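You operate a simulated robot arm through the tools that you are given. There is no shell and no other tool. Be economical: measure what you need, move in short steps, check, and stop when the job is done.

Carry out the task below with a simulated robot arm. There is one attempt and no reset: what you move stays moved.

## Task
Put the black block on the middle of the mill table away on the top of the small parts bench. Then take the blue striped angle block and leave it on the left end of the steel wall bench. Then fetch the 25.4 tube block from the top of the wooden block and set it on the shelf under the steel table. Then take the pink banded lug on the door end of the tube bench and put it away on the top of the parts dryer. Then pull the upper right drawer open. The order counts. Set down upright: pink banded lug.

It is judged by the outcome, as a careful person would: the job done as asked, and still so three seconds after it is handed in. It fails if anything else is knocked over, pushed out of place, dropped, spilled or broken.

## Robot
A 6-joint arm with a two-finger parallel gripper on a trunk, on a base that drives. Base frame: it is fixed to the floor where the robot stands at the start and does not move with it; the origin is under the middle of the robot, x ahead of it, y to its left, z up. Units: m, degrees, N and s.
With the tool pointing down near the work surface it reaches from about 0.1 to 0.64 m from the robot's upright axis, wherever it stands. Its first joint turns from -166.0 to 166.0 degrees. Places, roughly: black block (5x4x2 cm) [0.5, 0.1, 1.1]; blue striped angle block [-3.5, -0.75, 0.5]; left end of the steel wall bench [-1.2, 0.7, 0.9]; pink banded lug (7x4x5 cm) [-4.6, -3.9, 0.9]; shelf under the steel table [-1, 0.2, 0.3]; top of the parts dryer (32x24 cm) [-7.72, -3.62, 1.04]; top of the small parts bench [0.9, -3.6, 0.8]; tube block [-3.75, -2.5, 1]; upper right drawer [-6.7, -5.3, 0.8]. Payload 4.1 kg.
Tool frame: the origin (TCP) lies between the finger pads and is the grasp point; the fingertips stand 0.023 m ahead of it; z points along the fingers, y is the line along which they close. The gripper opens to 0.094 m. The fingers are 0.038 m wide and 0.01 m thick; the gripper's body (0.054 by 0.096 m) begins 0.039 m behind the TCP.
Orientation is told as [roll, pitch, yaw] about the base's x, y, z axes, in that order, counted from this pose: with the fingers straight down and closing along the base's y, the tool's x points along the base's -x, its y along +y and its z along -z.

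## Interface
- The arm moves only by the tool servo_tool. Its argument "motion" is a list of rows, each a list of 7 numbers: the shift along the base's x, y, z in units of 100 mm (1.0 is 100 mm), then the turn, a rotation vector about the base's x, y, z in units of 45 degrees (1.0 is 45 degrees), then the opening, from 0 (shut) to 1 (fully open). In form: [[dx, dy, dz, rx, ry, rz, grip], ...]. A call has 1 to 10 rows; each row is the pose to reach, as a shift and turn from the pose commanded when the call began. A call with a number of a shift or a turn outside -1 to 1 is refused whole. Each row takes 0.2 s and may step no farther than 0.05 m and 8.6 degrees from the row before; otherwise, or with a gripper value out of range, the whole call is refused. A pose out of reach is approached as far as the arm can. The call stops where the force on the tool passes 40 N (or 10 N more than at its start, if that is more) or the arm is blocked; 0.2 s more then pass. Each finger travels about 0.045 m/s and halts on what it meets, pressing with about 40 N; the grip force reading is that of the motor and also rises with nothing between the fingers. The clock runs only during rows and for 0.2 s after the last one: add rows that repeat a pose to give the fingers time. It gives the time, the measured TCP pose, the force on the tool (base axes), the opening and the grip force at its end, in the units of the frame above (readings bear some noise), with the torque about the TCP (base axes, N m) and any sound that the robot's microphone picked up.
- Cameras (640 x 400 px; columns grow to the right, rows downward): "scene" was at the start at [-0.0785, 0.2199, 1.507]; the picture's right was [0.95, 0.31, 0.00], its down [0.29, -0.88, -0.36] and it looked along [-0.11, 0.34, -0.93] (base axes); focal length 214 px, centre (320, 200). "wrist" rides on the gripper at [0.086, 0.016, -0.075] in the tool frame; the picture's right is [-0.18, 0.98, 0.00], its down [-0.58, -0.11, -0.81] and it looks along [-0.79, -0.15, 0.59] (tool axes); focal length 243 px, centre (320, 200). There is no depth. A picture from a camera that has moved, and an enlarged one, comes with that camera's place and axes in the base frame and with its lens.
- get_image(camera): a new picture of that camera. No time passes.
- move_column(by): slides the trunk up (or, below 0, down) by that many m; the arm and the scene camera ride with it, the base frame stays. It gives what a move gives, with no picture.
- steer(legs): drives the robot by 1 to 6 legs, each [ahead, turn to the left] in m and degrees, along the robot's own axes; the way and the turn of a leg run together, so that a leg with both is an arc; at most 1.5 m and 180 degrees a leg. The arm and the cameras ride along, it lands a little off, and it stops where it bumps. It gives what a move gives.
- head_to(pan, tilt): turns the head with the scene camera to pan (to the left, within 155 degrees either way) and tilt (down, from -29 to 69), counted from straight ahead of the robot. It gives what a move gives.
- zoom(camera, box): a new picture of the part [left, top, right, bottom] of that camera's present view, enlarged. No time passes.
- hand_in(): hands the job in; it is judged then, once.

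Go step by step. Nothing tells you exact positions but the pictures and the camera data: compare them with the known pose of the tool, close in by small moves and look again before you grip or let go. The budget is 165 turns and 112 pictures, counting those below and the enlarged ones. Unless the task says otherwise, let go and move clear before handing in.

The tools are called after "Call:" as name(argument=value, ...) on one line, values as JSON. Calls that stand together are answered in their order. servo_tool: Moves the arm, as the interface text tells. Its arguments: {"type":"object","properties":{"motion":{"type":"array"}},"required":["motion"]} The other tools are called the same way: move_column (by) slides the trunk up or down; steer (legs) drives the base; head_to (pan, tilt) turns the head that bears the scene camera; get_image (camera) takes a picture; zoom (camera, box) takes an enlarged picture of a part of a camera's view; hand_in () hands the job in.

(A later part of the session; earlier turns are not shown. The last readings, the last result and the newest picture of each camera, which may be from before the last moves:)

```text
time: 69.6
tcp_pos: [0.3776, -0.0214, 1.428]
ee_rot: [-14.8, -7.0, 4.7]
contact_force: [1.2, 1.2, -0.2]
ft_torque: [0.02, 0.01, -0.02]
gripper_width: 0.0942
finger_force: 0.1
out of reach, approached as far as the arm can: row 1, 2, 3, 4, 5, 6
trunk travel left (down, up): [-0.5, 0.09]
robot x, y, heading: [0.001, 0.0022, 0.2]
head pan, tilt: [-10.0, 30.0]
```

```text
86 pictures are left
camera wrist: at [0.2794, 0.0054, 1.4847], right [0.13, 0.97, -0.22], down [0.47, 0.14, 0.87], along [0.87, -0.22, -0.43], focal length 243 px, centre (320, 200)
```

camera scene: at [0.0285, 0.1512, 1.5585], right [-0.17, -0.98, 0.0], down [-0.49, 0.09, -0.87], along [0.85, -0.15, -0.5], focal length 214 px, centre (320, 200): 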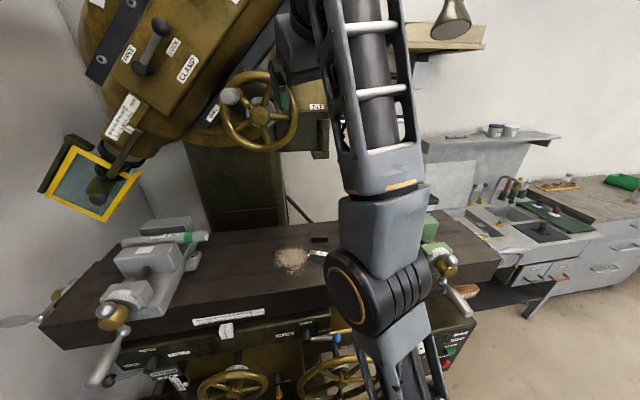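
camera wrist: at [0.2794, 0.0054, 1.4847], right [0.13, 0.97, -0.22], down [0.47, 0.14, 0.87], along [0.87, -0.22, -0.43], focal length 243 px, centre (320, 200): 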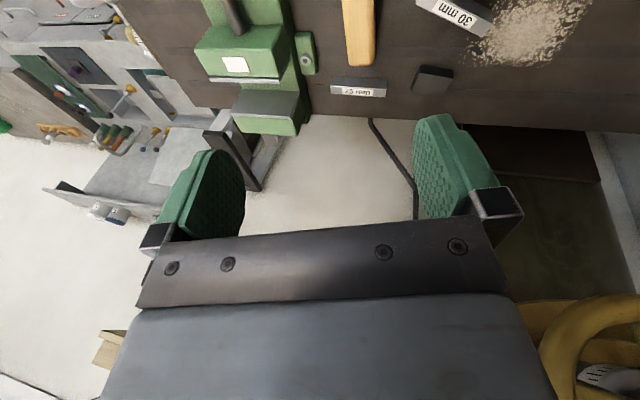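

Call:
servo_tool(motion=[[0.15, 0.25, -0.1, 0.1, 0.05, -0.03, 1], [0.3, 0.5, -0.3, 0.2, 0.1, -0.06, 1], [0.4, 0.7, -0.5, 0.33, 0.155, -0.1, 1], [0.5, 0.83, -0.6, 0.33, 0.155, -0.1, 1]])

Call:
get_image(camera="wrist")

```text
time: 70.6
tcp_pos: [0.4199, -0.0361, 1.3968]
ee_rot: [-14.6, -2.3, 1.8]
contact_force: [-0.5, -0.1, 0.0]
ft_torque: [0.0, -0.06, 0.02]
gripper_width: 0.0941
finger_force: 0.0
out of reach, approached as far as the arm can: row 1, 2, 3, 4
trunk travel left (down, up): [-0.5, 0.09]
robot x, y, heading: [-0.0027, -0.0013, 0.0]
head pan, tilt: [-10.0, 30.0]
```

```text
85 pictures are left
camera wrist: at [0.33, -0.0048, 1.4617], right [0.16, 0.96, -0.24], down [0.55, 0.11, 0.83], along [0.82, -0.27, -0.5], focal length 243 px, centre (320, 200)
```

wrist: 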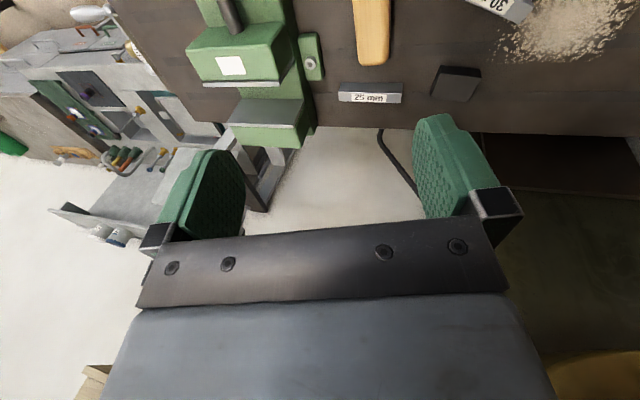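

I've found that the first joint is at its stop: in this posture the reachable sector is the front-right (azimuth below about −10°). I'll turn the base left in place so the block comes into that sector.

Call:
steer(legs=[[0, 25]])

Call:
get_image(camera="wrist")

```text
time: 72.3
tcp_pos: [0.3961, 0.1448, 1.3964]
ee_rot: [-14.6, -2.3, 26.8]
contact_force: [-0.1, 0.5, 0.1]
ft_torque: [-0.02, -0.01, 0.02]
gripper_width: 0.0941
finger_force: 0.0
trunk travel left (down, up): [-0.5, 0.09]
robot x, y, heading: [-0.0006, 0.0017, 25.0]
head pan, tilt: [-10.0, 30.0]
```

```text
84 pictures are left
camera wrist: at [0.3011, 0.1355, 1.4617], right [-0.26, 0.94, -0.24], down [0.45, 0.33, 0.83], along [0.86, 0.11, -0.5], focal length 243 px, centre (320, 200)
```

wrist: 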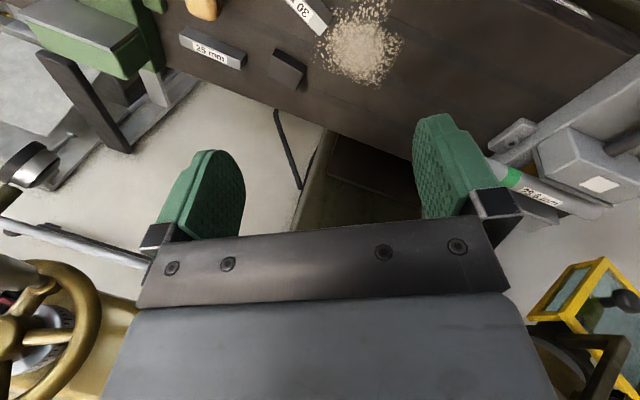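

Call:
servo_tool(motion=[[0.2, -0.16, -0.16, 0.062, 0.021, -0.15, 0.75], [0.4, -0.32, -0.32, 0.124, 0.042, -0.3, 0.75], [0.6, -0.48, -0.48, 0.186, 0.063, -0.45, 0.75], [0.8, -0.64, -0.64, 0.248, 0.084, -0.6, 0.75], [1, -0.8, -0.8, 0.31, 0.105, -0.75, 0.75]])

Call:
get_image(camera="wrist")

```text
time: 72.9
tcp_pos: [0.4312, 0.1013, 1.3937]
ee_rot: [-14.7, -3.1, 18.6]
contact_force: [-24.6, 4.0, 1.8]
ft_torque: [-0.23, -2.16, 0.71]
gripper_width: 0.0707
finger_force: 0.0
out of reach, approached as far as the arm can: row 1, 2
trunk travel left (down, up): [-0.5, 0.09]
robot x, y, heading: [0.0007, -0.0022, 25.5]
head pan, tilt: [-10.0, 30.0]
stopped in row 2: the force on the tool passed its limit at 117 N (the readings are from after the stop); the commanded pose is now the measured one
```

```text
83 pictures are left
camera wrist: at [0.335, 0.1057, 1.4574], right [-0.12, 0.96, -0.24], down [0.48, 0.26, 0.84], along [0.87, -0.02, -0.49], focal length 243 px, centre (320, 200)
```

wrist: 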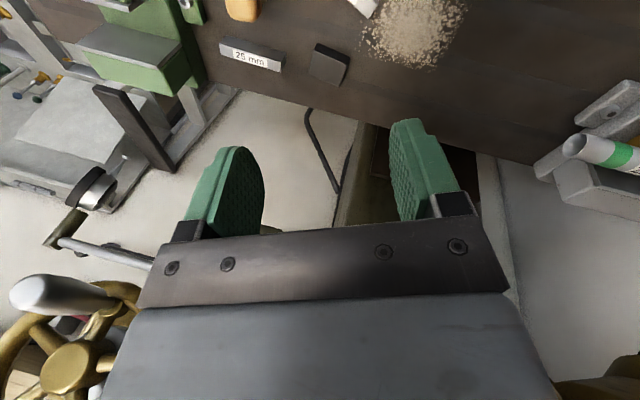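

The tool brushed the mill head's handwheel. I back off, lower, and move right before going forward.

Call:
servo_tool(motion=[[-0.4, 0, 0, 0, 0, 0, 0.75], [-0.6, -0.3, -0.1, 0, 0, 0, 0.75], [-0.6, -0.6, -0.3, 0.07, 0, 0, 0.75], [-0.6, -0.9, -0.5, 0.14, 0.02, -0.1, 0.75], [-0.6, -1, -0.8, 0.2, 0.04, -0.2, 0.75], [-0.6, -1, -1, 0.28, 0.06, -0.3, 0.75]])

Call:
get_image(camera="wrist")

```text
time: 74.3
tcp_pos: [0.3785, -0.0013, 1.3104]
ee_rot: [-16.0, 0.1, 8.7]
contact_force: [0.0, -0.8, -0.3]
ft_torque: [0.02, -0.02, -0.01]
gripper_width: 0.0704
finger_force: 0.0
out of reach, approached as far as the arm can: row 1, 2, 3, 4, 5, 6
trunk travel left (down, up): [-0.5, 0.09]
robot x, y, heading: [-0.0018, 0.0018, 24.9]
head pan, tilt: [-10.0, 30.0]
```

```text
82 pictures are left
camera wrist: at [0.2873, 0.021, 1.3779], right [0.04, 0.96, -0.27], down [0.56, 0.2, 0.8], along [0.83, -0.18, -0.53], focal length 243 px, centre (320, 200)
```

wrist: 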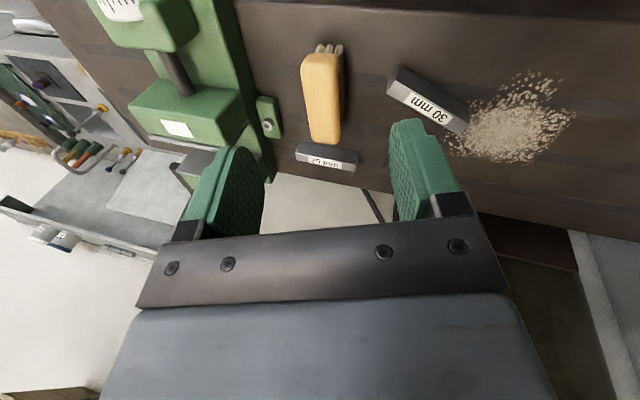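

Position follows but a tilt remains; I test whether a pure turn of the first joint clockwise works.

Call:
servo_tool(motion=[[0, -0.33, 0, 0, 0, -0.11, 0.75], [-0.05, -0.66, 0, 0, 0, -0.22, 0.75], [-0.13, -0.98, 0, 0, 0, -0.333, 0.75]])

Call:
servo_tool(motion=[[0, 0, -0.1, 0.1, 0, 0, 0.75], [0, 0, -0.2, 0.2, 0, 0, 0.75], [0, 0, -0.2, 0.3, 0, 0, 0.75]])

```text
time: 75.1
tcp_pos: [0.3642, -0.1005, 1.3102]
ee_rot: [-16.2, 0.1, -6.4]
contact_force: [-0.3, 0.5, 0.9]
ft_torque: [0.01, -0.03, 0.01]
gripper_width: 0.0708
finger_force: 0.0
trunk travel left (down, up): [-0.5, 0.09]
robot x, y, heading: [0.001, -0.0028, 25.1]
head pan, tilt: [-10.0, 30.0]
```

```text
time: 75.9
tcp_pos: [0.3653, -0.1, 1.298]
ee_rot: [-15.8, 2.6, -6.5]
contact_force: [0.6, 0.3, 0.6]
ft_torque: [-0.02, 0.0, 0.02]
gripper_width: 0.0706
finger_force: 0.1
out of reach, approached as far as the arm can: row 1, 2, 3
trunk travel left (down, up): [-0.5, 0.09]
robot x, y, heading: [0.0026, 0.0008, 25.3]
head pan, tilt: [-10.0, 30.0]
```

The first joint now moves freely, but the wrist has passed its straight position with a sideways lean and is stuck at a limit. I'll turn the base right to open space, raise the tool again, remove the lean there and come back down straight.

Call:
steer(legs=[[0, -50]])

Call:
servo_tool(motion=[[0.1, -0.11, 0.1, -0.11, -0.096, 0, 0.75], [0.2, -0.22, 0.2, -0.22, -0.19, 0, 0.75], [0.3, -0.33, 0.35, -0.33, -0.288, 0, 0.75], [0.4, -0.44, 0.5, -0.44, -0.384, 0, 0.75], [0.5, -0.55, 0.65, -0.55, -0.48, 0, 0.75], [0.6, -0.66, 0.8, -0.66, -0.576, 0, 0.75], [0.65, -0.74, 0.9, -0.77, -0.672, 0, 0.75], [0.7, -0.8, 1, -0.88, -0.768, 0, 0.75]])

Call:
servo_tool(motion=[[0, 0, 0.1, -0.11, -0.096, 0, 0.75], [0, 0, 0.2, -0.22, -0.19, 0, 0.75], [0, 0, 0.35, -0.33, -0.288, 0, 0.75], [0, 0, 0.5, -0.44, -0.384, 0, 0.75], [0, 0, 0.65, -0.55, -0.48, 0, 0.75], [0, 0, 0.8, -0.66, -0.576, 0, 0.75], [0, 0, 0.9, -0.77, -0.672, 0, 0.75]])

```text
time: 78.5
tcp_pos: [0.1583, -0.3441, 1.299]
ee_rot: [-15.7, 2.7, -56.5]
contact_force: [0.3, 0.4, -0.5]
ft_torque: [0.0, 0.03, 0.0]
gripper_width: 0.0706
finger_force: 0.0
trunk travel left (down, up): [-0.5, 0.09]
robot x, y, heading: [-0.002, -0.0, -24.9]
head pan, tilt: [-10.0, 30.0]
```

```text
time: 80.3
tcp_pos: [0.2061, -0.4281, 1.4385]
ee_rot: [-25.9, -39.5, -47.2]
contact_force: [1.2, -0.4, -0.3]
ft_torque: [-0.02, 0.0, -0.02]
gripper_width: 0.0705
finger_force: 0.1
out of reach, approached as far as the arm can: row 1, 2, 3, 4, 5, 6, 7, 8
trunk travel left (down, up): [-0.5, 0.09]
robot x, y, heading: [-0.0023, -0.0017, -25.0]
head pan, tilt: [-10.0, 30.0]
```

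```text
time: 82.0
tcp_pos: [0.2055, -0.4231, 1.6044]
ee_rot: [-74.1, -69.0, -0.9]
contact_force: [-0.2, 0.9, 1.3]
ft_torque: [0.01, 0.0, -0.03]
gripper_width: 0.0704
finger_force: 0.1
out of reach, approached as far as the arm can: row 1, 2, 3, 4, 5, 6, 7
trunk travel left (down, up): [-0.5, 0.09]
robot x, y, heading: [-0.0014, 0.0016, -24.7]
head pan, tilt: [-10.0, 30.0]
```

Call:
servo_tool(motion=[[0, 0, 0.1, -0.12, -0.08, 0, 0.75], [0, 0, 0.2, -0.24, -0.16, 0, 0.75], [-0.1, 0.1, 0.3, -0.36, -0.24, 0, 0.75], [-0.15, 0.2, 0.4, -0.48, -0.32, 0, 0.75], [-0.2, 0.3, 0.5, -0.6, -0.4, 0, 0.75], [-0.25, 0.4, 0.55, -0.72, -0.48, 0, 0.75], [-0.3, 0.5, 0.6, -0.84, -0.56, 0, 0.75]])

Call:
servo_tool(motion=[[0, 0, 0, 0.08, -0.12, 0, 0.75], [0, 0, 0, 0.16, -0.24, 0, 0.75], [0, 0, 0, 0.2, -0.3, 0, 0.75]])

Call:
head_to(pan=-35, tilt=0)

Call:
get_image(camera="scene")

```text
time: 83.5
tcp_pos: [0.1635, -0.3843, 1.6845]
ee_rot: [-144.4, -54.3, 64.6]
contact_force: [0.1, -0.7, 0.4]
ft_torque: [0.0, -0.04, -0.04]
gripper_width: 0.0705
finger_force: 0.1
out of reach, approached as far as the arm can: row 1, 2, 3, 4, 5, 6, 7
trunk travel left (down, up): [-0.5, 0.09]
robot x, y, heading: [0.0036, 0.0, -24.7]
head pan, tilt: [-10.0, 30.0]
```

```text
time: 84.3
tcp_pos: [0.1649, -0.3841, 1.6858]
ee_rot: [-144.4, -54.3, 64.6]
contact_force: [-0.5, -0.4, 0.4]
ft_torque: [-0.04, -0.02, 0.02]
gripper_width: 0.0707
finger_force: 0.0
out of reach, approached as far as the arm can: row 1, 2, 3
trunk travel left (down, up): [-0.5, 0.09]
robot x, y, heading: [0.001, 0.0007, -24.7]
head pan, tilt: [-10.0, 30.0]
```

```text
time: 85.3
tcp_pos: [0.1653, -0.3841, 1.6861]
ee_rot: [-144.4, -54.3, 64.6]
contact_force: [-0.1, -0.5, 0.0]
ft_torque: [0.0, 0.01, 0.0]
gripper_width: 0.0705
finger_force: 0.1
trunk travel left (down, up): [-0.5, 0.09]
robot x, y, heading: [0.0037, 0.0045, -24.8]
head pan, tilt: [-35.0, 0.0]
```

```text
81 pictures are left
camera scene: at [0.0601, 0.0988, 1.6068], right [-0.86, -0.5, 0.0], down [0.0, 0.0, -1.0], along [0.5, -0.86, 0.0], focal length 214 px, centre (320, 200)
```

scene: 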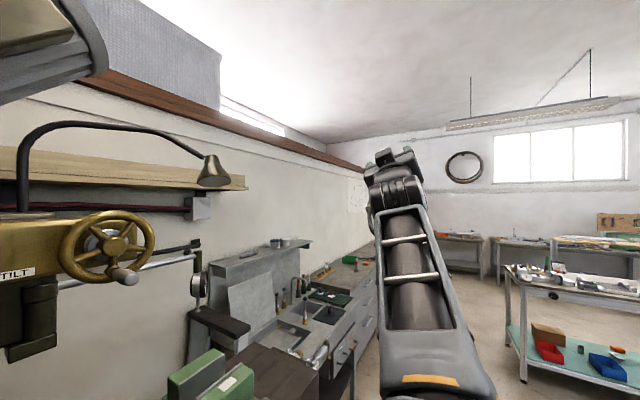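

Call:
servo_tool(motion=[[0, 0, 0, 0, 0, 0.15, 0.75], [0, 0, 0, 0, 0, 0.3, 0.75], [0, 0, 0, 0, 0, 0.4, 0.75]])

Call:
servo_tool(motion=[[0, 0, 0, -0.13, -0.06, 0, 0.75], [0, 0, 0, -0.26, -0.12, 0, 0.75], [0, 0, 0, -0.39, -0.18, 0, 0.75], [0, 0, 0, -0.52, -0.24, 0, 0.75]])

```text
time: 86.1
tcp_pos: [0.2529, -0.3445, 1.6633]
ee_rot: [-144.1, -53.4, 79.6]
contact_force: [-0.1, -0.4, -0.8]
ft_torque: [-0.02, 0.0, -0.02]
gripper_width: 0.0703
finger_force: 0.1
out of reach, approached as far as the arm can: row 1, 2, 3
trunk travel left (down, up): [-0.5, 0.09]
robot x, y, heading: [0.0026, -0.0026, -24.7]
head pan, tilt: [-35.0, 0.0]
```

```text
time: 87.1
tcp_pos: [0.2209, -0.3569, 1.6744]
ee_rot: [-157.8, -29.6, 88.4]
contact_force: [0.4, 0.3, 0.0]
ft_torque: [-0.02, -0.03, 0.02]
gripper_width: 0.0705
finger_force: 0.1
out of reach, approached as far as the arm can: row 1, 2, 3, 4
trunk travel left (down, up): [-0.5, 0.09]
robot x, y, heading: [0.0025, 0.0006, -24.8]
head pan, tilt: [-35.0, 0.0]
```

Call:
servo_tool(motion=[[0, 0, 0, 0.05, -0.065, 0.11, 0.75], [0, 0, 0, 0.1, -0.13, 0.22, 0.75], [0, 0, 0, 0.146, -0.187, 0.322, 0.75]])

Call:
servo_tool(motion=[[0, 0, 0, -0.05, 0.065, -0.11, 0.75], [0, 0, 0, -0.1, 0.13, -0.22, 0.75], [0, 0, 0, -0.146, 0.187, -0.322, 0.75]])

```text
time: 87.9
tcp_pos: [0.2209, -0.356, 1.6746]
ee_rot: [-157.8, -29.6, 88.5]
contact_force: [-0.4, -0.2, 1.1]
ft_torque: [0.03, 0.0, -0.03]
gripper_width: 0.0705
finger_force: 0.0
out of reach, approached as far as the arm can: row 1, 2, 3
trunk travel left (down, up): [-0.5, 0.09]
robot x, y, heading: [0.0019, 0.0032, -24.7]
head pan, tilt: [-35.0, 0.0]
```

```text
time: 88.7
tcp_pos: [0.2199, -0.3562, 1.6745]
ee_rot: [-149.9, -21.7, 70.4]
contact_force: [0.2, -0.3, -0.5]
ft_torque: [0.01, 0.02, 0.03]
gripper_width: 0.0705
finger_force: 0.1
trunk travel left (down, up): [-0.5, 0.09]
robot x, y, heading: [-0.0001, 0.001, -24.8]
head pan, tilt: [-35.0, 0.0]
```

The last wrist joint was at its stop (positive twist blocked, negative free). I'll twist it away from the stop by about 90°.

Call:
servo_tool(motion=[[0, 0, 0, -0.066, 0.084, -0.145, 0.75], [0, 0, 0, -0.131, 0.168, -0.29, 0.75], [0, 0, 0, -0.197, 0.252, -0.435, 0.75], [0, 0, 0, -0.263, 0.336, -0.58, 0.75], [0, 0, 0, -0.328, 0.42, -0.725, 0.75], [0, 0, 0, -0.394, 0.504, -0.87, 0.75]])

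Call:
servo_tool(motion=[[0, 0, 0, -0.066, 0.084, -0.145, 0.75], [0, 0, 0, -0.131, 0.168, -0.29, 0.75], [0, 0, 0, -0.197, 0.252, -0.435, 0.75], [0, 0, 0, -0.263, 0.336, -0.58, 0.75]])

```text
time: 90.1
tcp_pos: [0.22, -0.357, 1.6749]
ee_rot: [-144.1, 6.1, 29.6]
contact_force: [-0.5, 0.3, 0.7]
ft_torque: [-0.02, 0.01, -0.02]
gripper_width: 0.0705
finger_force: 0.1
trunk travel left (down, up): [-0.5, 0.09]
robot x, y, heading: [0.0037, -0.0005, -24.9]
head pan, tilt: [-35.0, 0.0]
```

```text
time: 91.1
tcp_pos: [0.2204, -0.3562, 1.6764]
ee_rot: [-151.6, 23.8, 1.3]
contact_force: [0.1, -0.1, 0.6]
ft_torque: [-0.03, 0.02, 0.0]
gripper_width: 0.0705
finger_force: 0.1
trunk travel left (down, up): [-0.5, 0.09]
robot x, y, heading: [0.0007, -0.0006, -24.8]
head pan, tilt: [-35.0, 0.0]
```

Call:
servo_tool(motion=[[0.09, -0.11, -0.2, 0.126, 0.099, 0, 0.75], [0.18, -0.22, -0.4, 0.252, 0.197, 0, 0.75], [0.27, -0.33, -0.6, 0.378, 0.296, 0, 0.75], [0.36, -0.44, -0.8, 0.504, 0.394, 0, 0.75], [0.43, -0.55, -1, 0.63, 0.493, 0, 0.75]])

Call:
servo_tool(motion=[[0, 0, -0.2, 0.126, 0.099, 0, 0.75], [0, 0, -0.4, 0.252, 0.197, 0, 0.75], [0, 0, -0.6, 0.378, 0.296, 0, 0.75], [0, 0, -0.8, 0.504, 0.394, 0, 0.75], [0, 0, -1, 0.63, 0.493, 0, 0.75]])

Call:
servo_tool(motion=[[-0.09, 0.11, -0.2, 0.126, 0.099, 0, 0.75], [-0.18, 0.22, -0.4, 0.252, 0.197, 0, 0.75], [-0.27, 0.33, -0.6, 0.378, 0.296, 0, 0.75], [-0.36, 0.44, -0.8, 0.504, 0.394, 0, 0.75], [-0.43, 0.55, -1, 0.63, 0.493, 0, 0.75]])

Call:
servo_tool(motion=[[0, 0, -0.1, 0.126, 0.099, 0, 0.75], [0, 0, -0.2, 0.252, 0.197, 0, 0.75], [0, 0, -0.3, 0.378, 0.296, 0, 0.75], [0, 0, -0.4, 0.504, 0.394, 0, 0.75], [0, 0, -0.4, 0.63, 0.493, 0, 0.75]])

```text
time: 92.3
tcp_pos: [0.2648, -0.412, 1.5733]
ee_rot: [-113.4, 40.1, 22.3]
contact_force: [-0.5, -0.7, 0.0]
ft_torque: [0.02, -0.03, -0.01]
gripper_width: 0.0707
finger_force: 0.1
trunk travel left (down, up): [-0.5, 0.09]
robot x, y, heading: [-0.0007, -0.0022, -24.7]
head pan, tilt: [-35.0, 0.0]
```

```text
time: 93.5
tcp_pos: [0.205, -0.4347, 1.4083]
ee_rot: [-67.7, 40.9, 54.4]
contact_force: [0.4, 0.0, 0.1]
ft_torque: [0.0, 0.01, -0.04]
gripper_width: 0.0705
finger_force: 0.1
out of reach, approached as far as the arm can: row 2, 3, 4, 5
trunk travel left (down, up): [-0.5, 0.09]
robot x, y, heading: [0.0024, 0.0002, -24.8]
head pan, tilt: [-35.0, 0.0]
```

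```text
time: 94.7
tcp_pos: [0.0762, -0.38, 1.2678]
ee_rot: [-28.5, 23.9, 75.7]
contact_force: [-0.3, 0.3, 0.2]
ft_torque: [0.0, -0.04, -0.01]
gripper_width: 0.0706
finger_force: 0.0
out of reach, approached as far as the arm can: row 1, 2, 3, 4, 5
trunk travel left (down, up): [-0.5, 0.09]
robot x, y, heading: [0.0025, -0.0016, -24.8]
head pan, tilt: [-35.0, 0.0]
```

```text
time: 95.9
tcp_pos: [-0.033, -0.3621, 1.2213]
ee_rot: [-0.6, 0.0, 82.4]
contact_force: [0.4, 0.1, 0.5]
ft_torque: [0.0, 0.0, 0.0]
gripper_width: 0.0707
finger_force: 0.1
out of reach, approached as far as the arm can: row 1, 2, 3, 4, 5
trunk travel left (down, up): [-0.5, 0.09]
robot x, y, heading: [0.0015, 0.0006, -24.8]
head pan, tilt: [-35.0, 0.0]
```

Tool is now exactly vertical. I test its freedom: yaw in place and a sweep towards the front.

Call:
servo_tool(motion=[[0.1, -0.1, 0, 0, 0, -0.18, 0.75], [0.2, -0.2, 0, 0, 0, -0.36, 0.75], [0.3, -0.2, 0, 0, 0, -0.54, 0.75], [0.5, -0.2, 0, 0, 0, -0.72, 0.75], [0.7, -0.2, 0, 0, 0, -0.9, 0.75], [1, -0.2, 0, 0, 0, -1, 0.75]])

Call:
servo_tool(motion=[[0.3, 0, 0, 0, 0, 0, 0.75], [0.6, 0, 0, 0, 0, 0, 0.75], [1, 0.1, 0, 0, 0, 0, 0.75]])

Call:
get_image(camera="wrist")

```text
time: 97.3
tcp_pos: [-0.1624, -0.1737, 1.1728]
ee_rot: [-2.1, 0.2, 40.3]
contact_force: [0.0, -1.0, -0.1]
ft_torque: [0.02, -0.06, -0.01]
gripper_width: 0.0703
finger_force: 0.1
out of reach, approached as far as the arm can: row 1, 2, 3, 4, 5, 6
trunk travel left (down, up): [-0.5, 0.09]
robot x, y, heading: [0.0007, 0.0014, -24.6]
head pan, tilt: [-35.0, 0.0]
```

```text
time: 98.1
tcp_pos: [-0.0925, -0.1294, 1.1717]
ee_rot: [-2.2, 0.3, 40.4]
contact_force: [-1.0, -1.0, -1.1]
ft_torque: [-0.01, -0.01, 0.0]
gripper_width: 0.0706
finger_force: 0.0
out of reach, approached as far as the arm can: row 1, 2, 3
trunk travel left (down, up): [-0.5, 0.09]
robot x, y, heading: [-0.0012, -0.0005, -24.9]
head pan, tilt: [-35.0, 0.0]
```

```text
80 pictures are left
camera wrist: at [-0.1717, -0.1711, 1.2459], right [-0.5, 0.87, -0.04], down [0.5, 0.32, 0.81], along [0.71, 0.38, -0.59], focal length 243 px, centre (320, 200)
```

wrist: 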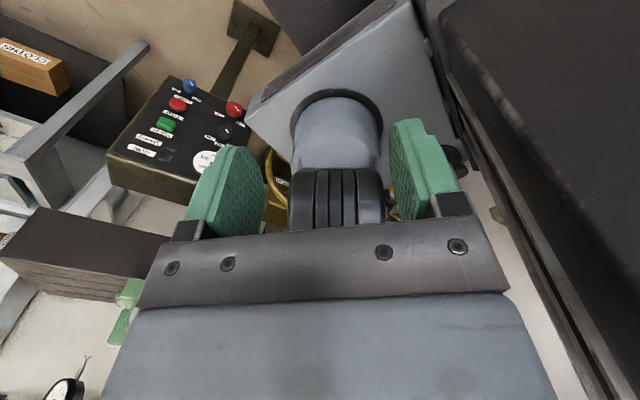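

The last joint is still at its stop on this side; yaw must increase. I'll move the tool out from the trunk while turning yaw positive by ~180°.

Call:
servo_tool(motion=[[-0.2, -0.1, 0.1, 0, 0, 0.18, 0.75], [-0.2, -0.3, 0.2, 0, 0, 0.36, 0.75], [-0.1, -0.5, 0.3, 0, 0, 0.54, 0.75], [0.1, -0.7, 0.4, 0, 0, 0.72, 0.75], [0.3, -0.9, 0.5, 0, 0, 0.9, 0.75], [0.5, -1, 0.6, 0, 0, 1, 0.75]])

Call:
servo_tool(motion=[[0.1, -0.2, 0.1, 0, 0, 0.18, 0.75], [0.2, -0.4, 0.2, 0, 0, 0.36, 0.75], [0.3, -0.6, 0.3, 0, 0, 0.54, 0.75], [0.4, -0.8, 0.4, 0, 0, 0.72, 0.75], [0.5, -1, 0.5, 0, 0, 0.9, 0.75], [0.6, -1, 0.5, 0, 0, 1, 0.75]])

Call:
servo_tool(motion=[[0.2, 0, 0.1, 0, 0, 0.18, 0.75], [0.4, 0, 0.1, 0, 0, 0.36, 0.75], [0.6, 0, 0.1, 0, 0, 0.54, 0.75], [0.8, 0, 0.1, 0, 0, 0.72, 0.75], [1, 0, 0.1, 0, 0, 0.9, 0.75], [1, 0, 0.1, 0, 0, 1, 0.75]])

Call:
servo_tool(motion=[[0.2, 0, 0.1, 0, 0, 0.18, 0.75], [0.4, 0.1, 0.1, 0, 0, 0.36, 0.75], [0.6, 0.2, 0.1, 0, 0, 0.54, 0.75], [0.8, 0.3, 0.1, 0, 0, 0.72, 0.75], [1, 0.4, 0.1, 0, 0, 0.9, 0.75], [1, 0.4, 0.1, 0, 0, 1, 0.75]])

```text
time: 99.5
tcp_pos: [-0.045, -0.2303, 1.2354]
ee_rot: [-2.1, 0.1, 85.4]
contact_force: [-0.9, -0.1, -0.4]
ft_torque: [-0.01, -0.03, 0.01]
gripper_width: 0.0707
finger_force: 0.0
trunk travel left (down, up): [-0.5, 0.09]
robot x, y, heading: [0.0016, 0.0011, -24.9]
head pan, tilt: [-35.0, 0.0]
```

```text
time: 100.9
tcp_pos: [0.0151, -0.3316, 1.2824]
ee_rot: [-2.0, 0.2, 130.4]
contact_force: [0.3, -1.0, -0.1]
ft_torque: [0.01, 0.01, 0.0]
gripper_width: 0.0704
finger_force: 0.0
trunk travel left (down, up): [-0.5, 0.09]
robot x, y, heading: [-0.0012, 0.0032, -24.7]
head pan, tilt: [-35.0, 0.0]
```

```text
time: 102.3
tcp_pos: [0.1147, -0.3318, 1.2934]
ee_rot: [-2.0, 0.3, 175.5]
contact_force: [0.4, -0.3, -0.9]
ft_torque: [0.01, 0.01, -0.05]
gripper_width: 0.0704
finger_force: 0.0
trunk travel left (down, up): [-0.5, 0.09]
robot x, y, heading: [-0.0013, -0.0, -24.6]
head pan, tilt: [-35.0, 0.0]
```

```text
time: 103.7
tcp_pos: [0.2158, -0.2915, 1.3044]
ee_rot: [-2.1, 0.2, -139.4]
contact_force: [0.9, -0.2, -0.1]
ft_torque: [-0.02, -0.02, 0.01]
gripper_width: 0.0705
finger_force: 0.1
trunk travel left (down, up): [-0.5, 0.09]
robot x, y, heading: [-0.0032, 0.0003, -24.9]
head pan, tilt: [-35.0, 0.0]
```

Full control is back. I turn the base left again to bring the block into the front-right sector and lower the trunk slightly to keep below the handwheels.

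Call:
steer(legs=[[0, 52]])

Call:
move_column(by=-0.06)

Call:
get_image(camera="wrist")

Call:
head_to(pan=-25, tilt=35)

Call:
get_image(camera="scene")

```text
time: 106.4
tcp_pos: [0.3626, -0.0112, 1.3035]
ee_rot: [-2.1, 0.2, -87.7]
contact_force: [-0.2, 0.7, 0.0]
ft_torque: [-0.01, -0.01, -0.01]
gripper_width: 0.0704
finger_force: 0.1
trunk travel left (down, up): [-0.5, 0.09]
robot x, y, heading: [-0.0013, 0.0032, 27.0]
head pan, tilt: [-35.0, 0.0]
```

```text
time: 107.4
tcp_pos: [0.3619, -0.0107, 1.243]
ee_rot: [-2.1, 0.2, -87.8]
contact_force: [0.6, -0.6, 0.5]
ft_torque: [0.04, -0.02, 0.04]
gripper_width: 0.0705
finger_force: 0.1
trunk travel left (down, up): [-0.44, 0.15]
robot x, y, heading: [-0.0005, -0.0009, 26.9]
head pan, tilt: [-35.0, 0.0]
```

```text
79 pictures are left
camera wrist: at [0.3777, 0.0757, 1.3177], right [0.99, -0.15, -0.04], down [-0.06, -0.59, 0.81], along [-0.14, -0.8, -0.59], focal length 243 px, centre (320, 200)
```

wrist: 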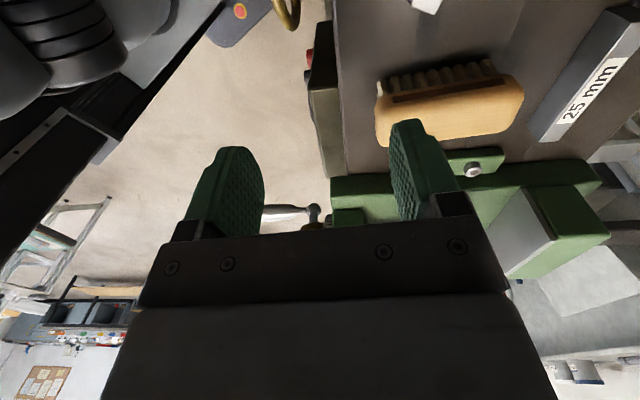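

```text
time: 108.4
tcp_pos: [0.363, -0.0112, 1.2443]
ee_rot: [-2.1, 0.2, -87.8]
contact_force: [0.7, -0.4, -0.7]
ft_torque: [-0.03, 0.0, 0.03]
gripper_width: 0.0707
finger_force: 0.1
trunk travel left (down, up): [-0.44, 0.15]
robot x, y, heading: [-0.001, 0.0012, 27.0]
head pan, tilt: [-25.0, 35.0]
```

```text
78 pictures are left
camera scene: at [-0.0417, 0.1244, 1.4908], right [0.04, -1.0, 0.0], down [-0.57, -0.02, -0.82], along [0.82, 0.03, -0.57], focal length 214 px, centre (320, 200)
```

scene: 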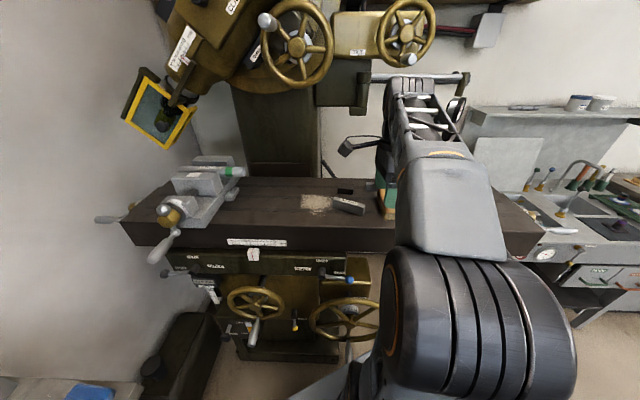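

Call:
servo_tool(motion=[[0.3, 0.25, 0, 0.047, 0, -0.1, 0.64], [0.65, 0.5, 0, 0.047, 0, -0.2, 0.64], [1, 0.75, 0, 0.047, 0, -0.2, 0.64]])

Call:
servo_tool(motion=[[0.3, 0, 0, 0, 0, 0, 0.64], [0.55, 0, 0, 0, 0, 0, 0.64], [0.55, 0, 0, 0, 0, 0, 0.64]])

Call:
get_image(camera="wrist")

Call:
get_image(camera="scene")

```text
time: 109.2
tcp_pos: [0.463, 0.0653, 1.2429]
ee_rot: [-2.2, 2.4, -96.8]
contact_force: [-0.4, -1.1, 0.1]
ft_torque: [0.03, 0.03, 0.01]
gripper_width: 0.0604
finger_force: 0.0
trunk travel left (down, up): [-0.44, 0.15]
robot x, y, heading: [0.0026, -0.0015, 27.0]
head pan, tilt: [-25.0, 35.0]
```

```text
time: 110.0
tcp_pos: [0.5179, 0.0641, 1.243]
ee_rot: [-2.1, 2.3, -96.8]
contact_force: [0.5, 0.1, 0.5]
ft_torque: [0.01, 0.01, -0.03]
gripper_width: 0.0601
finger_force: 0.0
trunk travel left (down, up): [-0.44, 0.15]
robot x, y, heading: [0.0007, 0.0009, 26.9]
head pan, tilt: [-25.0, 35.0]
```

```text
77 pictures are left
camera wrist: at [0.5459, 0.1444, 1.3206], right [0.95, -0.3, -0.04], down [-0.15, -0.6, 0.79], along [-0.26, -0.74, -0.62], focal length 243 px, centre (320, 200)
```

wrist: 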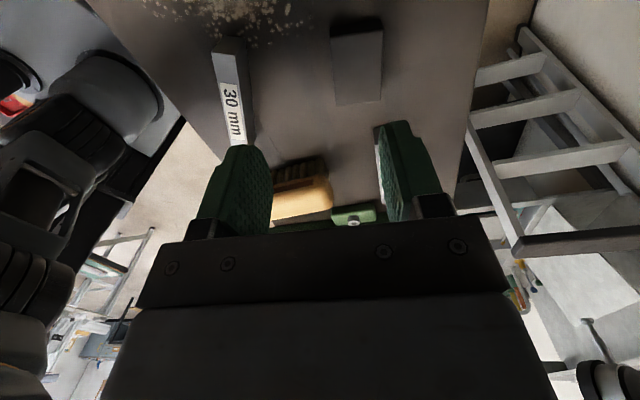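

```text
76 pictures are left
camera scene: at [-0.0416, 0.1244, 1.4907], right [0.04, -1.0, 0.0], down [-0.57, -0.02, -0.82], along [0.82, 0.03, -0.57], focal length 214 px, centre (320, 200)
```

scene: 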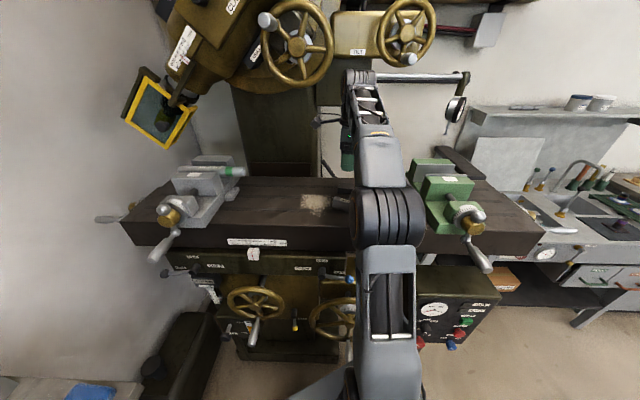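

Call:
servo_tool(motion=[[0.12, -0.03, -0.2, -0.056, -0.04, 0, 0.64], [0.22, -0.06, -0.4, -0.056, -0.04, 0, 0.64], [0.22, -0.06, -0.7, -0.056, -0.04, 0, 0.64], [0.22, -0.06, -0.95, -0.056, -0.04, 0, 0.64]])

Call:
get_image(camera="wrist")

```text
time: 111.0
tcp_pos: [0.5392, 0.0572, 1.1475]
ee_rot: [0.0, -0.1, -96.7]
contact_force: [-0.3, 0.3, -1.0]
ft_torque: [-0.03, -0.02, 0.03]
gripper_width: 0.0602
finger_force: 0.0
trunk travel left (down, up): [-0.44, 0.15]
robot x, y, heading: [0.004, -0.001, 26.8]
head pan, tilt: [-25.0, 35.0]
```

```text
75 pictures are left
camera wrist: at [0.5654, 0.1414, 1.2227], right [0.95, -0.3, 0.0], down [-0.18, -0.56, 0.81], along [-0.24, -0.77, -0.59], focal length 243 px, centre (320, 200)
```

wrist: 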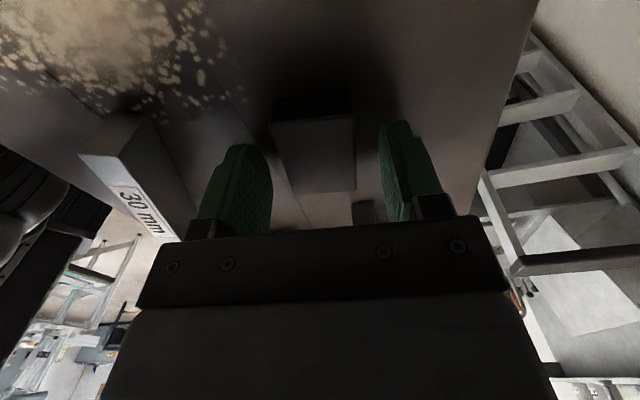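

Call:
servo_tool(motion=[[0, -0.04, -0.08, 0, 0, 0, 0.64], [0, -0.04, -0.16, 0, 0, 0, 0.64]])

Call:
servo_tool(motion=[[0, 0, 0, 0, 0, 0, 0.4], [0, 0, 0, 0, 0, 0, 0.25], [0, 0, 0, 0, 0, 0, 0.2], [0, 0, 0, 0, 0, 0, 0.2]])

```text
time: 111.6
tcp_pos: [0.5383, 0.0554, 1.144]
ee_rot: [1.1, 0.2, -96.7]
contact_force: [1.1, 0.5, 13.8]
ft_torque: [-0.13, 0.58, -0.07]
gripper_width: 0.0597
finger_force: 0.1
trunk travel left (down, up): [-0.44, 0.15]
robot x, y, heading: [0.0007, -0.0007, 27.0]
head pan, tilt: [-25.0, 35.0]
stopped in row 2: the force on the tool passed its limit at 50 N (the readings are from after the stop); the commanded pose is now the measured one
```

```text
time: 112.6
tcp_pos: [0.5374, 0.0546, 1.1437]
ee_rot: [1.1, 0.2, -96.6]
contact_force: [-13.3, 2.9, 20.4]
ft_torque: [-0.13, 0.83, -0.19]
gripper_width: 0.0357
finger_force: 40.0
trunk travel left (down, up): [-0.44, 0.15]
robot x, y, heading: [0.0005, -0.0018, 27.1]
head pan, tilt: [-25.0, 35.0]
```

Call:
servo_tool(motion=[[0, 0, 0.25, 0, 0, 0, 0.2], [0, 0, 0.6, 0, 0, 0, 0.2], [0, 0, 1, 0, 0, 0, 0.2]])

Call:
get_image(camera="wrist")

```text
time: 113.4
tcp_pos: [0.5398, 0.054, 1.2415]
ee_rot: [0.7, 0.2, -96.7]
contact_force: [0.3, 0.5, -2.2]
ft_torque: [-0.02, -0.01, 0.01]
gripper_width: 0.0356
finger_force: 40.0
trunk travel left (down, up): [-0.44, 0.15]
robot x, y, heading: [-0.0004, 0.0006, 27.3]
head pan, tilt: [-25.0, 35.0]
```

```text
74 pictures are left
camera wrist: at [0.5653, 0.1381, 1.3162], right [0.95, -0.3, 0.01], down [-0.19, -0.57, 0.8], along [-0.23, -0.77, -0.6], focal length 243 px, centre (320, 200)
```

wrist: 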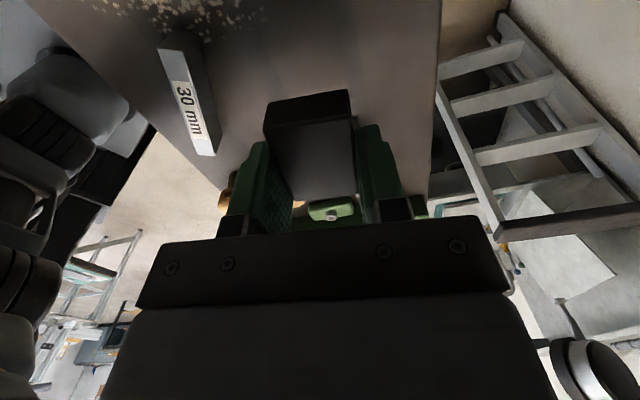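

The block is held. I retract the arm and look toward the right side of the room to plan the drive.

Call:
servo_tool(motion=[[-0.3, -0.1, 0.2, 0, 0, 0, 0.2], [-0.6, -0.2, 0.4, 0, 0, 0, 0.2], [-1, -0.4, 0.6, 0, 0, 0, 0.2]])

Call:
servo_tool(motion=[[-0.3, -0.2, 0, 0, 0, 0, 0.2], [-0.6, -0.4, 0, 0, 0, 0, 0.2], [-1, -0.7, 0, 0, 0, 0, 0.2]])

Call:
head_to(pan=-85, tilt=15)

Call:
get_image(camera="scene")

Call:
head_to(pan=-135, tilt=20)

Call:
get_image(camera="scene")

```text
time: 114.2
tcp_pos: [0.4371, 0.0156, 1.3012]
ee_rot: [0.8, 0.1, -96.7]
contact_force: [0.4, 0.4, -3.7]
ft_torque: [-0.01, 0.03, -0.01]
gripper_width: 0.0357
finger_force: 40.3
trunk travel left (down, up): [-0.44, 0.15]
robot x, y, heading: [-0.0001, 0.0002, 27.0]
head pan, tilt: [-25.0, 35.0]
```

```text
time: 115.0
tcp_pos: [0.3385, -0.055, 1.3025]
ee_rot: [0.8, 0.2, -96.6]
contact_force: [-0.3, 0.8, -2.9]
ft_torque: [0.01, 0.01, 0.01]
gripper_width: 0.0358
finger_force: 39.9
trunk travel left (down, up): [-0.44, 0.15]
robot x, y, heading: [-0.0009, 0.0003, 27.2]
head pan, tilt: [-25.0, 35.0]
```

```text
time: 116.3
tcp_pos: [0.3399, -0.0551, 1.3016]
ee_rot: [0.8, 0.2, -96.7]
contact_force: [0.8, -0.5, -2.4]
ft_torque: [0.02, 0.02, -0.03]
gripper_width: 0.0357
finger_force: 39.9
trunk travel left (down, up): [-0.44, 0.15]
robot x, y, heading: [0.0005, 0.0007, 27.1]
head pan, tilt: [-85.0, 15.0]
```

```text
73 pictures are left
camera scene: at [-0.0799, 0.0422, 1.5227], right [-0.85, -0.53, 0.0], down [-0.14, 0.22, -0.97], along [0.51, -0.82, -0.26], focal length 214 px, centre (320, 200)
```

scene: 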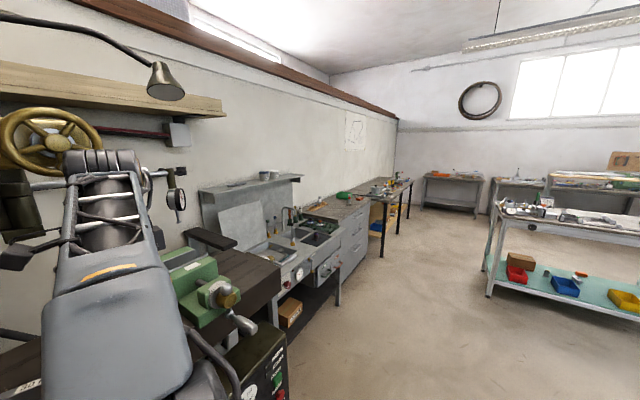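

```text
time: 117.5
tcp_pos: [0.3398, -0.0548, 1.3022]
ee_rot: [0.8, 0.1, -96.6]
contact_force: [-0.1, -0.3, -3.0]
ft_torque: [-0.03, -0.01, 0.03]
gripper_width: 0.0356
finger_force: 39.7
trunk travel left (down, up): [-0.44, 0.15]
robot x, y, heading: [-0.0014, -0.0009, 27.3]
head pan, tilt: [-135.0, 20.0]
```

```text
72 pictures are left
camera scene: at [-0.1582, 0.0327, 1.5146], right [-0.95, 0.31, 0.0], down [0.1, 0.33, -0.94], along [-0.29, -0.89, -0.34], focal length 214 px, centre (320, 200)
```

scene: 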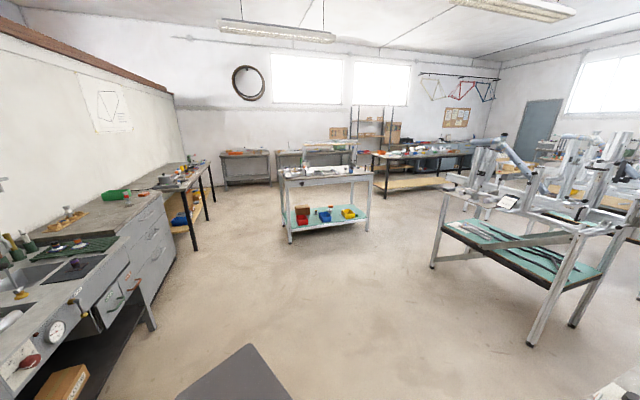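

The small parts bench stands along the +x wall from about y −2.9 to −4.6, front edge about x 0.6. I'll reverse there in arcs with my right side toward the bench.

Call:
steer(legs=[[-0.5, 63], [-0.5, 25], [-0.5, 0], [-0.5, -25]])

Call:
head_to(pan=-130, tilt=25)

Call:
get_image(camera="scene")

```text
time: 128.3
tcp_pos: [0.3806, -1.5507, 1.3016]
ee_rot: [0.8, 0.3, -34.2]
contact_force: [0.8, 0.8, -2.7]
ft_torque: [0.01, -0.02, -0.03]
gripper_width: 0.0358
finger_force: 40.3
trunk travel left (down, up): [-0.44, 0.15]
robot x, y, heading: [0.1732, -1.8274, 89.7]
head pan, tilt: [-135.0, 20.0]
cut short: leg 1
```

```text
time: 128.9
tcp_pos: [0.3797, -1.5507, 1.3018]
ee_rot: [0.9, 0.2, -34.3]
contact_force: [-0.2, 0.3, -3.0]
ft_torque: [0.01, -0.01, 0.0]
gripper_width: 0.0355
finger_force: 39.9
trunk travel left (down, up): [-0.44, 0.15]
robot x, y, heading: [0.1727, -1.8268, 89.6]
head pan, tilt: [-130.0, 25.0]
```

```text
71 pictures are left
camera scene: at [0.0787, -1.9451, 1.5065], right [-0.65, -0.76, 0.0], down [-0.32, 0.27, -0.91], along [0.69, -0.59, -0.42], focal length 214 px, centre (320, 200)
```

scene: 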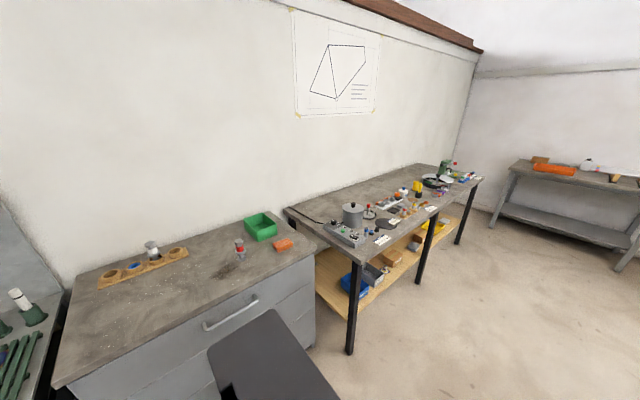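

Call:
steer(legs=[[-1.35, 0]])

Call:
head_to(pan=-115, tilt=40)

Call:
get_image(camera="scene")

```text
time: 135.7
tcp_pos: [0.3719, -2.8947, 1.302]
ee_rot: [0.8, 0.2, -34.3]
contact_force: [0.4, -0.3, -2.3]
ft_torque: [0.0, -0.03, 0.01]
gripper_width: 0.0356
finger_force: 40.0
trunk travel left (down, up): [-0.44, 0.15]
robot x, y, heading: [0.1702, -3.1702, 89.5]
head pan, tilt: [-130.0, 25.0]
```

```text
time: 136.4
tcp_pos: [0.3721, -2.8941, 1.3017]
ee_rot: [0.8, 0.1, -34.3]
contact_force: [0.4, 0.6, -3.1]
ft_torque: [-0.02, -0.02, -0.02]
gripper_width: 0.0359
finger_force: 40.3
trunk travel left (down, up): [-0.44, 0.15]
robot x, y, heading: [0.1694, -3.1675, 89.6]
head pan, tilt: [-115.0, 40.0]
```

```text
70 pictures are left
camera scene: at [0.0771, -3.2646, 1.4832], right [-0.43, -0.9, 0.0], down [-0.58, 0.28, -0.77], along [0.69, -0.33, -0.64], focal length 214 px, centre (320, 200)
```

scene: 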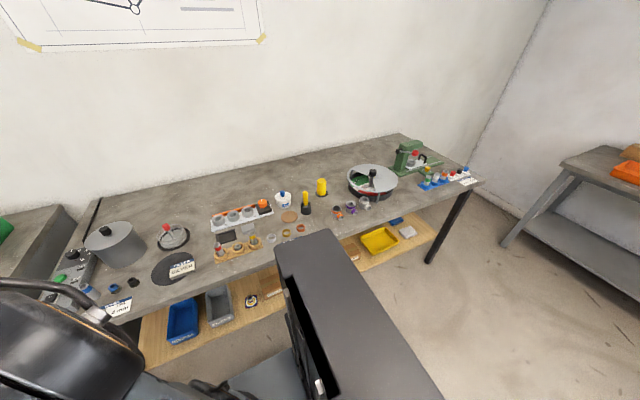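

Call:
zoom(camera="scene", box=[220, 160, 420, 285])

```text
3.20 times, centred on (320, 222) of scene
camera zoom: at [0.0771, -3.2646, 1.4832], right [-0.43, -0.9, 0.0], down [-0.58, 0.28, -0.77], along [0.69, -0.33, -0.64], focal length 686 px, centre (320, 128)
```

zoom: 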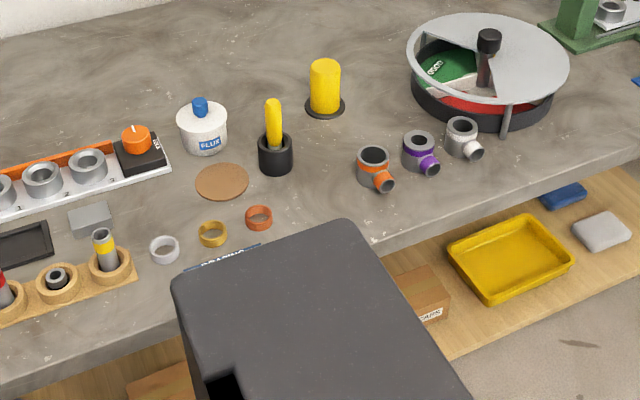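

Call:
steer(legs=[[-0.3, 0]])

Call:
servo_tool(motion=[[0.3, -0.3, 0, 0, 0, -0.15, 0.2], [0.6, -0.6, 0, 0, 0, -0.3, 0.2], [0.9, -0.9, 0, 0, 0, -0.45, 0.2]])

Call:
servo_tool(motion=[[0.3, -0.3, 0, 0, 0, -0.15, 0.2], [0.6, -0.6, 0, 0, 0, -0.3, 0.2], [0.9, -0.9, 0, 0, 0, -0.45, 0.2]])

Call:
servo_tool(motion=[[0.3, -0.3, 0, 0, 0, -0.15, 0.2], [0.6, -0.6, 0, 0, 0, -0.3, 0.2], [0.9, -0.9, 0, 0, 0, -0.34, 0.2]])

Call:
move_column(by=-0.36)

Call:
get_image(camera="wrist")

```text
time: 138.5
tcp_pos: [0.3702, -3.1917, 1.3012]
ee_rot: [0.9, 0.2, -34.2]
contact_force: [0.0, -0.3, -2.5]
ft_torque: [0.01, -0.04, 0.02]
gripper_width: 0.0354
finger_force: 39.9
trunk travel left (down, up): [-0.44, 0.15]
robot x, y, heading: [0.1643, -3.4693, 89.9]
head pan, tilt: [-115.0, 40.0]
```

```text
time: 139.3
tcp_pos: [0.4619, -3.2835, 1.3014]
ee_rot: [0.7, 0.2, -54.5]
contact_force: [0.4, -0.4, -3.1]
ft_torque: [-0.01, -0.01, -0.01]
gripper_width: 0.0357
finger_force: 39.3
trunk travel left (down, up): [-0.44, 0.15]
robot x, y, heading: [0.1636, -3.468, 89.6]
head pan, tilt: [-115.0, 40.0]
```

```text
time: 140.1
tcp_pos: [0.5506, -3.3741, 1.3035]
ee_rot: [0.8, 0.3, -74.9]
contact_force: [-0.4, -0.2, -3.0]
ft_torque: [-0.02, -0.01, 0.0]
gripper_width: 0.0357
finger_force: 39.9
trunk travel left (down, up): [-0.44, 0.15]
robot x, y, heading: [0.1652, -3.4649, 89.4]
head pan, tilt: [-115.0, 40.0]
```

```text
time: 140.9
tcp_pos: [0.6238, -3.4608, 1.2783]
ee_rot: [1.0, 0.3, -90.0]
contact_force: [0.4, 1.2, -3.1]
ft_torque: [0.0, 0.0, -0.03]
gripper_width: 0.0356
finger_force: 40.5
out of reach, approached as far as the arm can: row 2, 3
trunk travel left (down, up): [-0.44, 0.15]
robot x, y, heading: [0.1673, -3.4711, 89.8]
head pan, tilt: [-115.0, 40.0]
```

```text
time: 144.4
tcp_pos: [0.6236, -3.4603, 0.9176]
ee_rot: [1.1, 0.2, -90.1]
contact_force: [0.8, 0.4, -2.3]
ft_torque: [-0.01, -0.01, -0.01]
gripper_width: 0.0357
finger_force: 40.0
trunk travel left (down, up): [-0.08, 0.51]
robot x, y, heading: [0.1661, -3.4662, 89.7]
head pan, tilt: [-115.0, 40.0]
```

```text
68 pictures are left
camera wrist: at [0.6381, -3.3739, 0.9931], right [0.98, -0.18, 0.02], down [-0.12, -0.58, 0.8], along [-0.14, -0.79, -0.6], focal length 243 px, centre (320, 200)
```

wrist: 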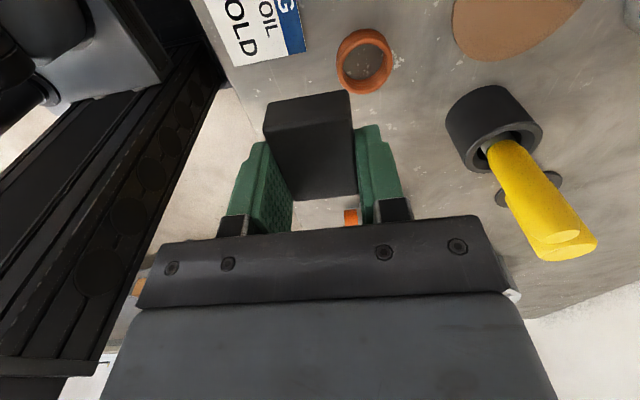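

Call:
servo_tool(motion=[[0.1, -0.35, 0, -0.02, 0, 0, 0.2], [0.2, -0.7, 0, -0.02, 0, 0, 0.2], [0.31, -1, 0, -0.02, 0, 0, 0.2]])

Call:
get_image(camera="wrist")

Call:
get_image(camera="scene")

```text
time: 145.2
tcp_pos: [0.6361, -3.5548, 0.8933]
ee_rot: [0.9, -0.7, -90.0]
contact_force: [0.1, 0.0, -2.8]
ft_torque: [-0.04, 0.04, -0.02]
gripper_width: 0.0354
finger_force: 39.9
out of reach, approached as far as the arm can: row 1, 2, 3
trunk travel left (down, up): [-0.08, 0.51]
robot x, y, heading: [0.1685, -3.4693, 89.7]
head pan, tilt: [-115.0, 40.0]
```

```text
67 pictures are left
camera wrist: at [0.6517, -3.4676, 0.9682], right [0.98, -0.18, 0.02], down [-0.12, -0.57, 0.81], along [-0.14, -0.8, -0.58], focal length 243 px, centre (320, 200)
```

wrist: 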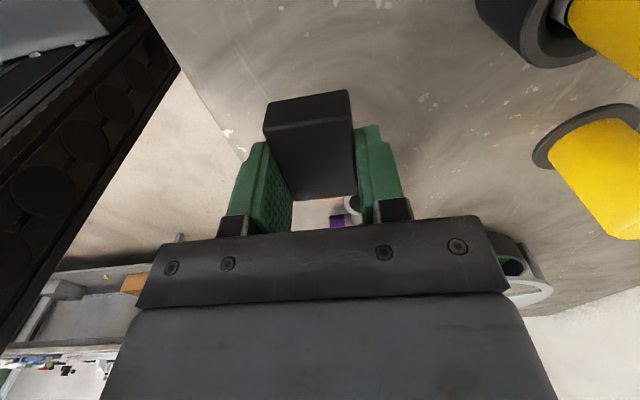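

```text
66 pictures are left
camera scene: at [0.0758, -3.5626, 1.1232], right [-0.43, -0.9, 0.0], down [-0.58, 0.27, -0.77], along [0.69, -0.33, -0.64], focal length 214 px, centre (320, 200)
```

scene: 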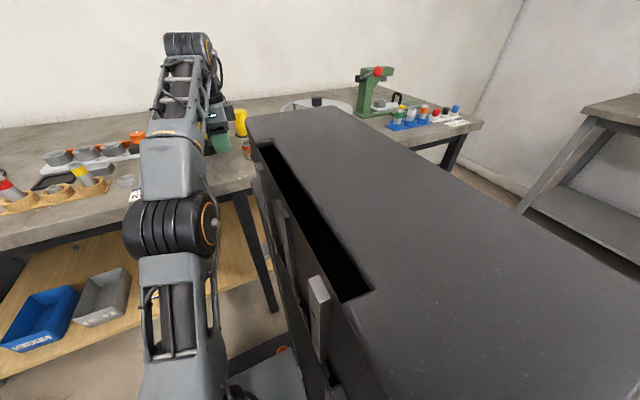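

Call:
servo_tool(motion=[[0.1, 0, -0.15, 0, 0.02, 0, 0.2], [0.2, 0, -0.3, 0, 0.02, 0, 0.2], [0.3, 0, -0.45, 0, 0.02, 0, 0.2]])

Call:
get_image(camera="wrist")

```text
time: 146.0
tcp_pos: [0.6678, -3.5557, 0.8491]
ee_rot: [0.0, -0.6, -90.0]
contact_force: [0.4, 0.7, -1.9]
ft_torque: [-0.02, 0.02, 0.0]
gripper_width: 0.0357
finger_force: 40.2
trunk travel left (down, up): [-0.08, 0.51]
robot x, y, heading: [0.1672, -3.4687, 89.7]
head pan, tilt: [-115.0, 40.0]
```

```text
65 pictures are left
camera wrist: at [0.6828, -3.4674, 0.9224], right [0.98, -0.18, 0.0], down [-0.11, -0.57, 0.81], along [-0.15, -0.8, -0.58], focal length 243 px, centre (320, 200)
```

wrist: 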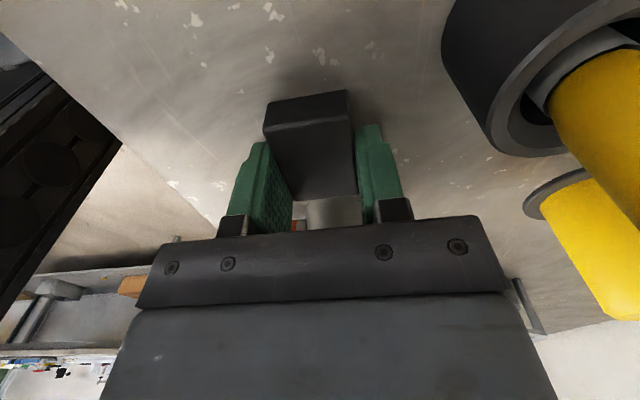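

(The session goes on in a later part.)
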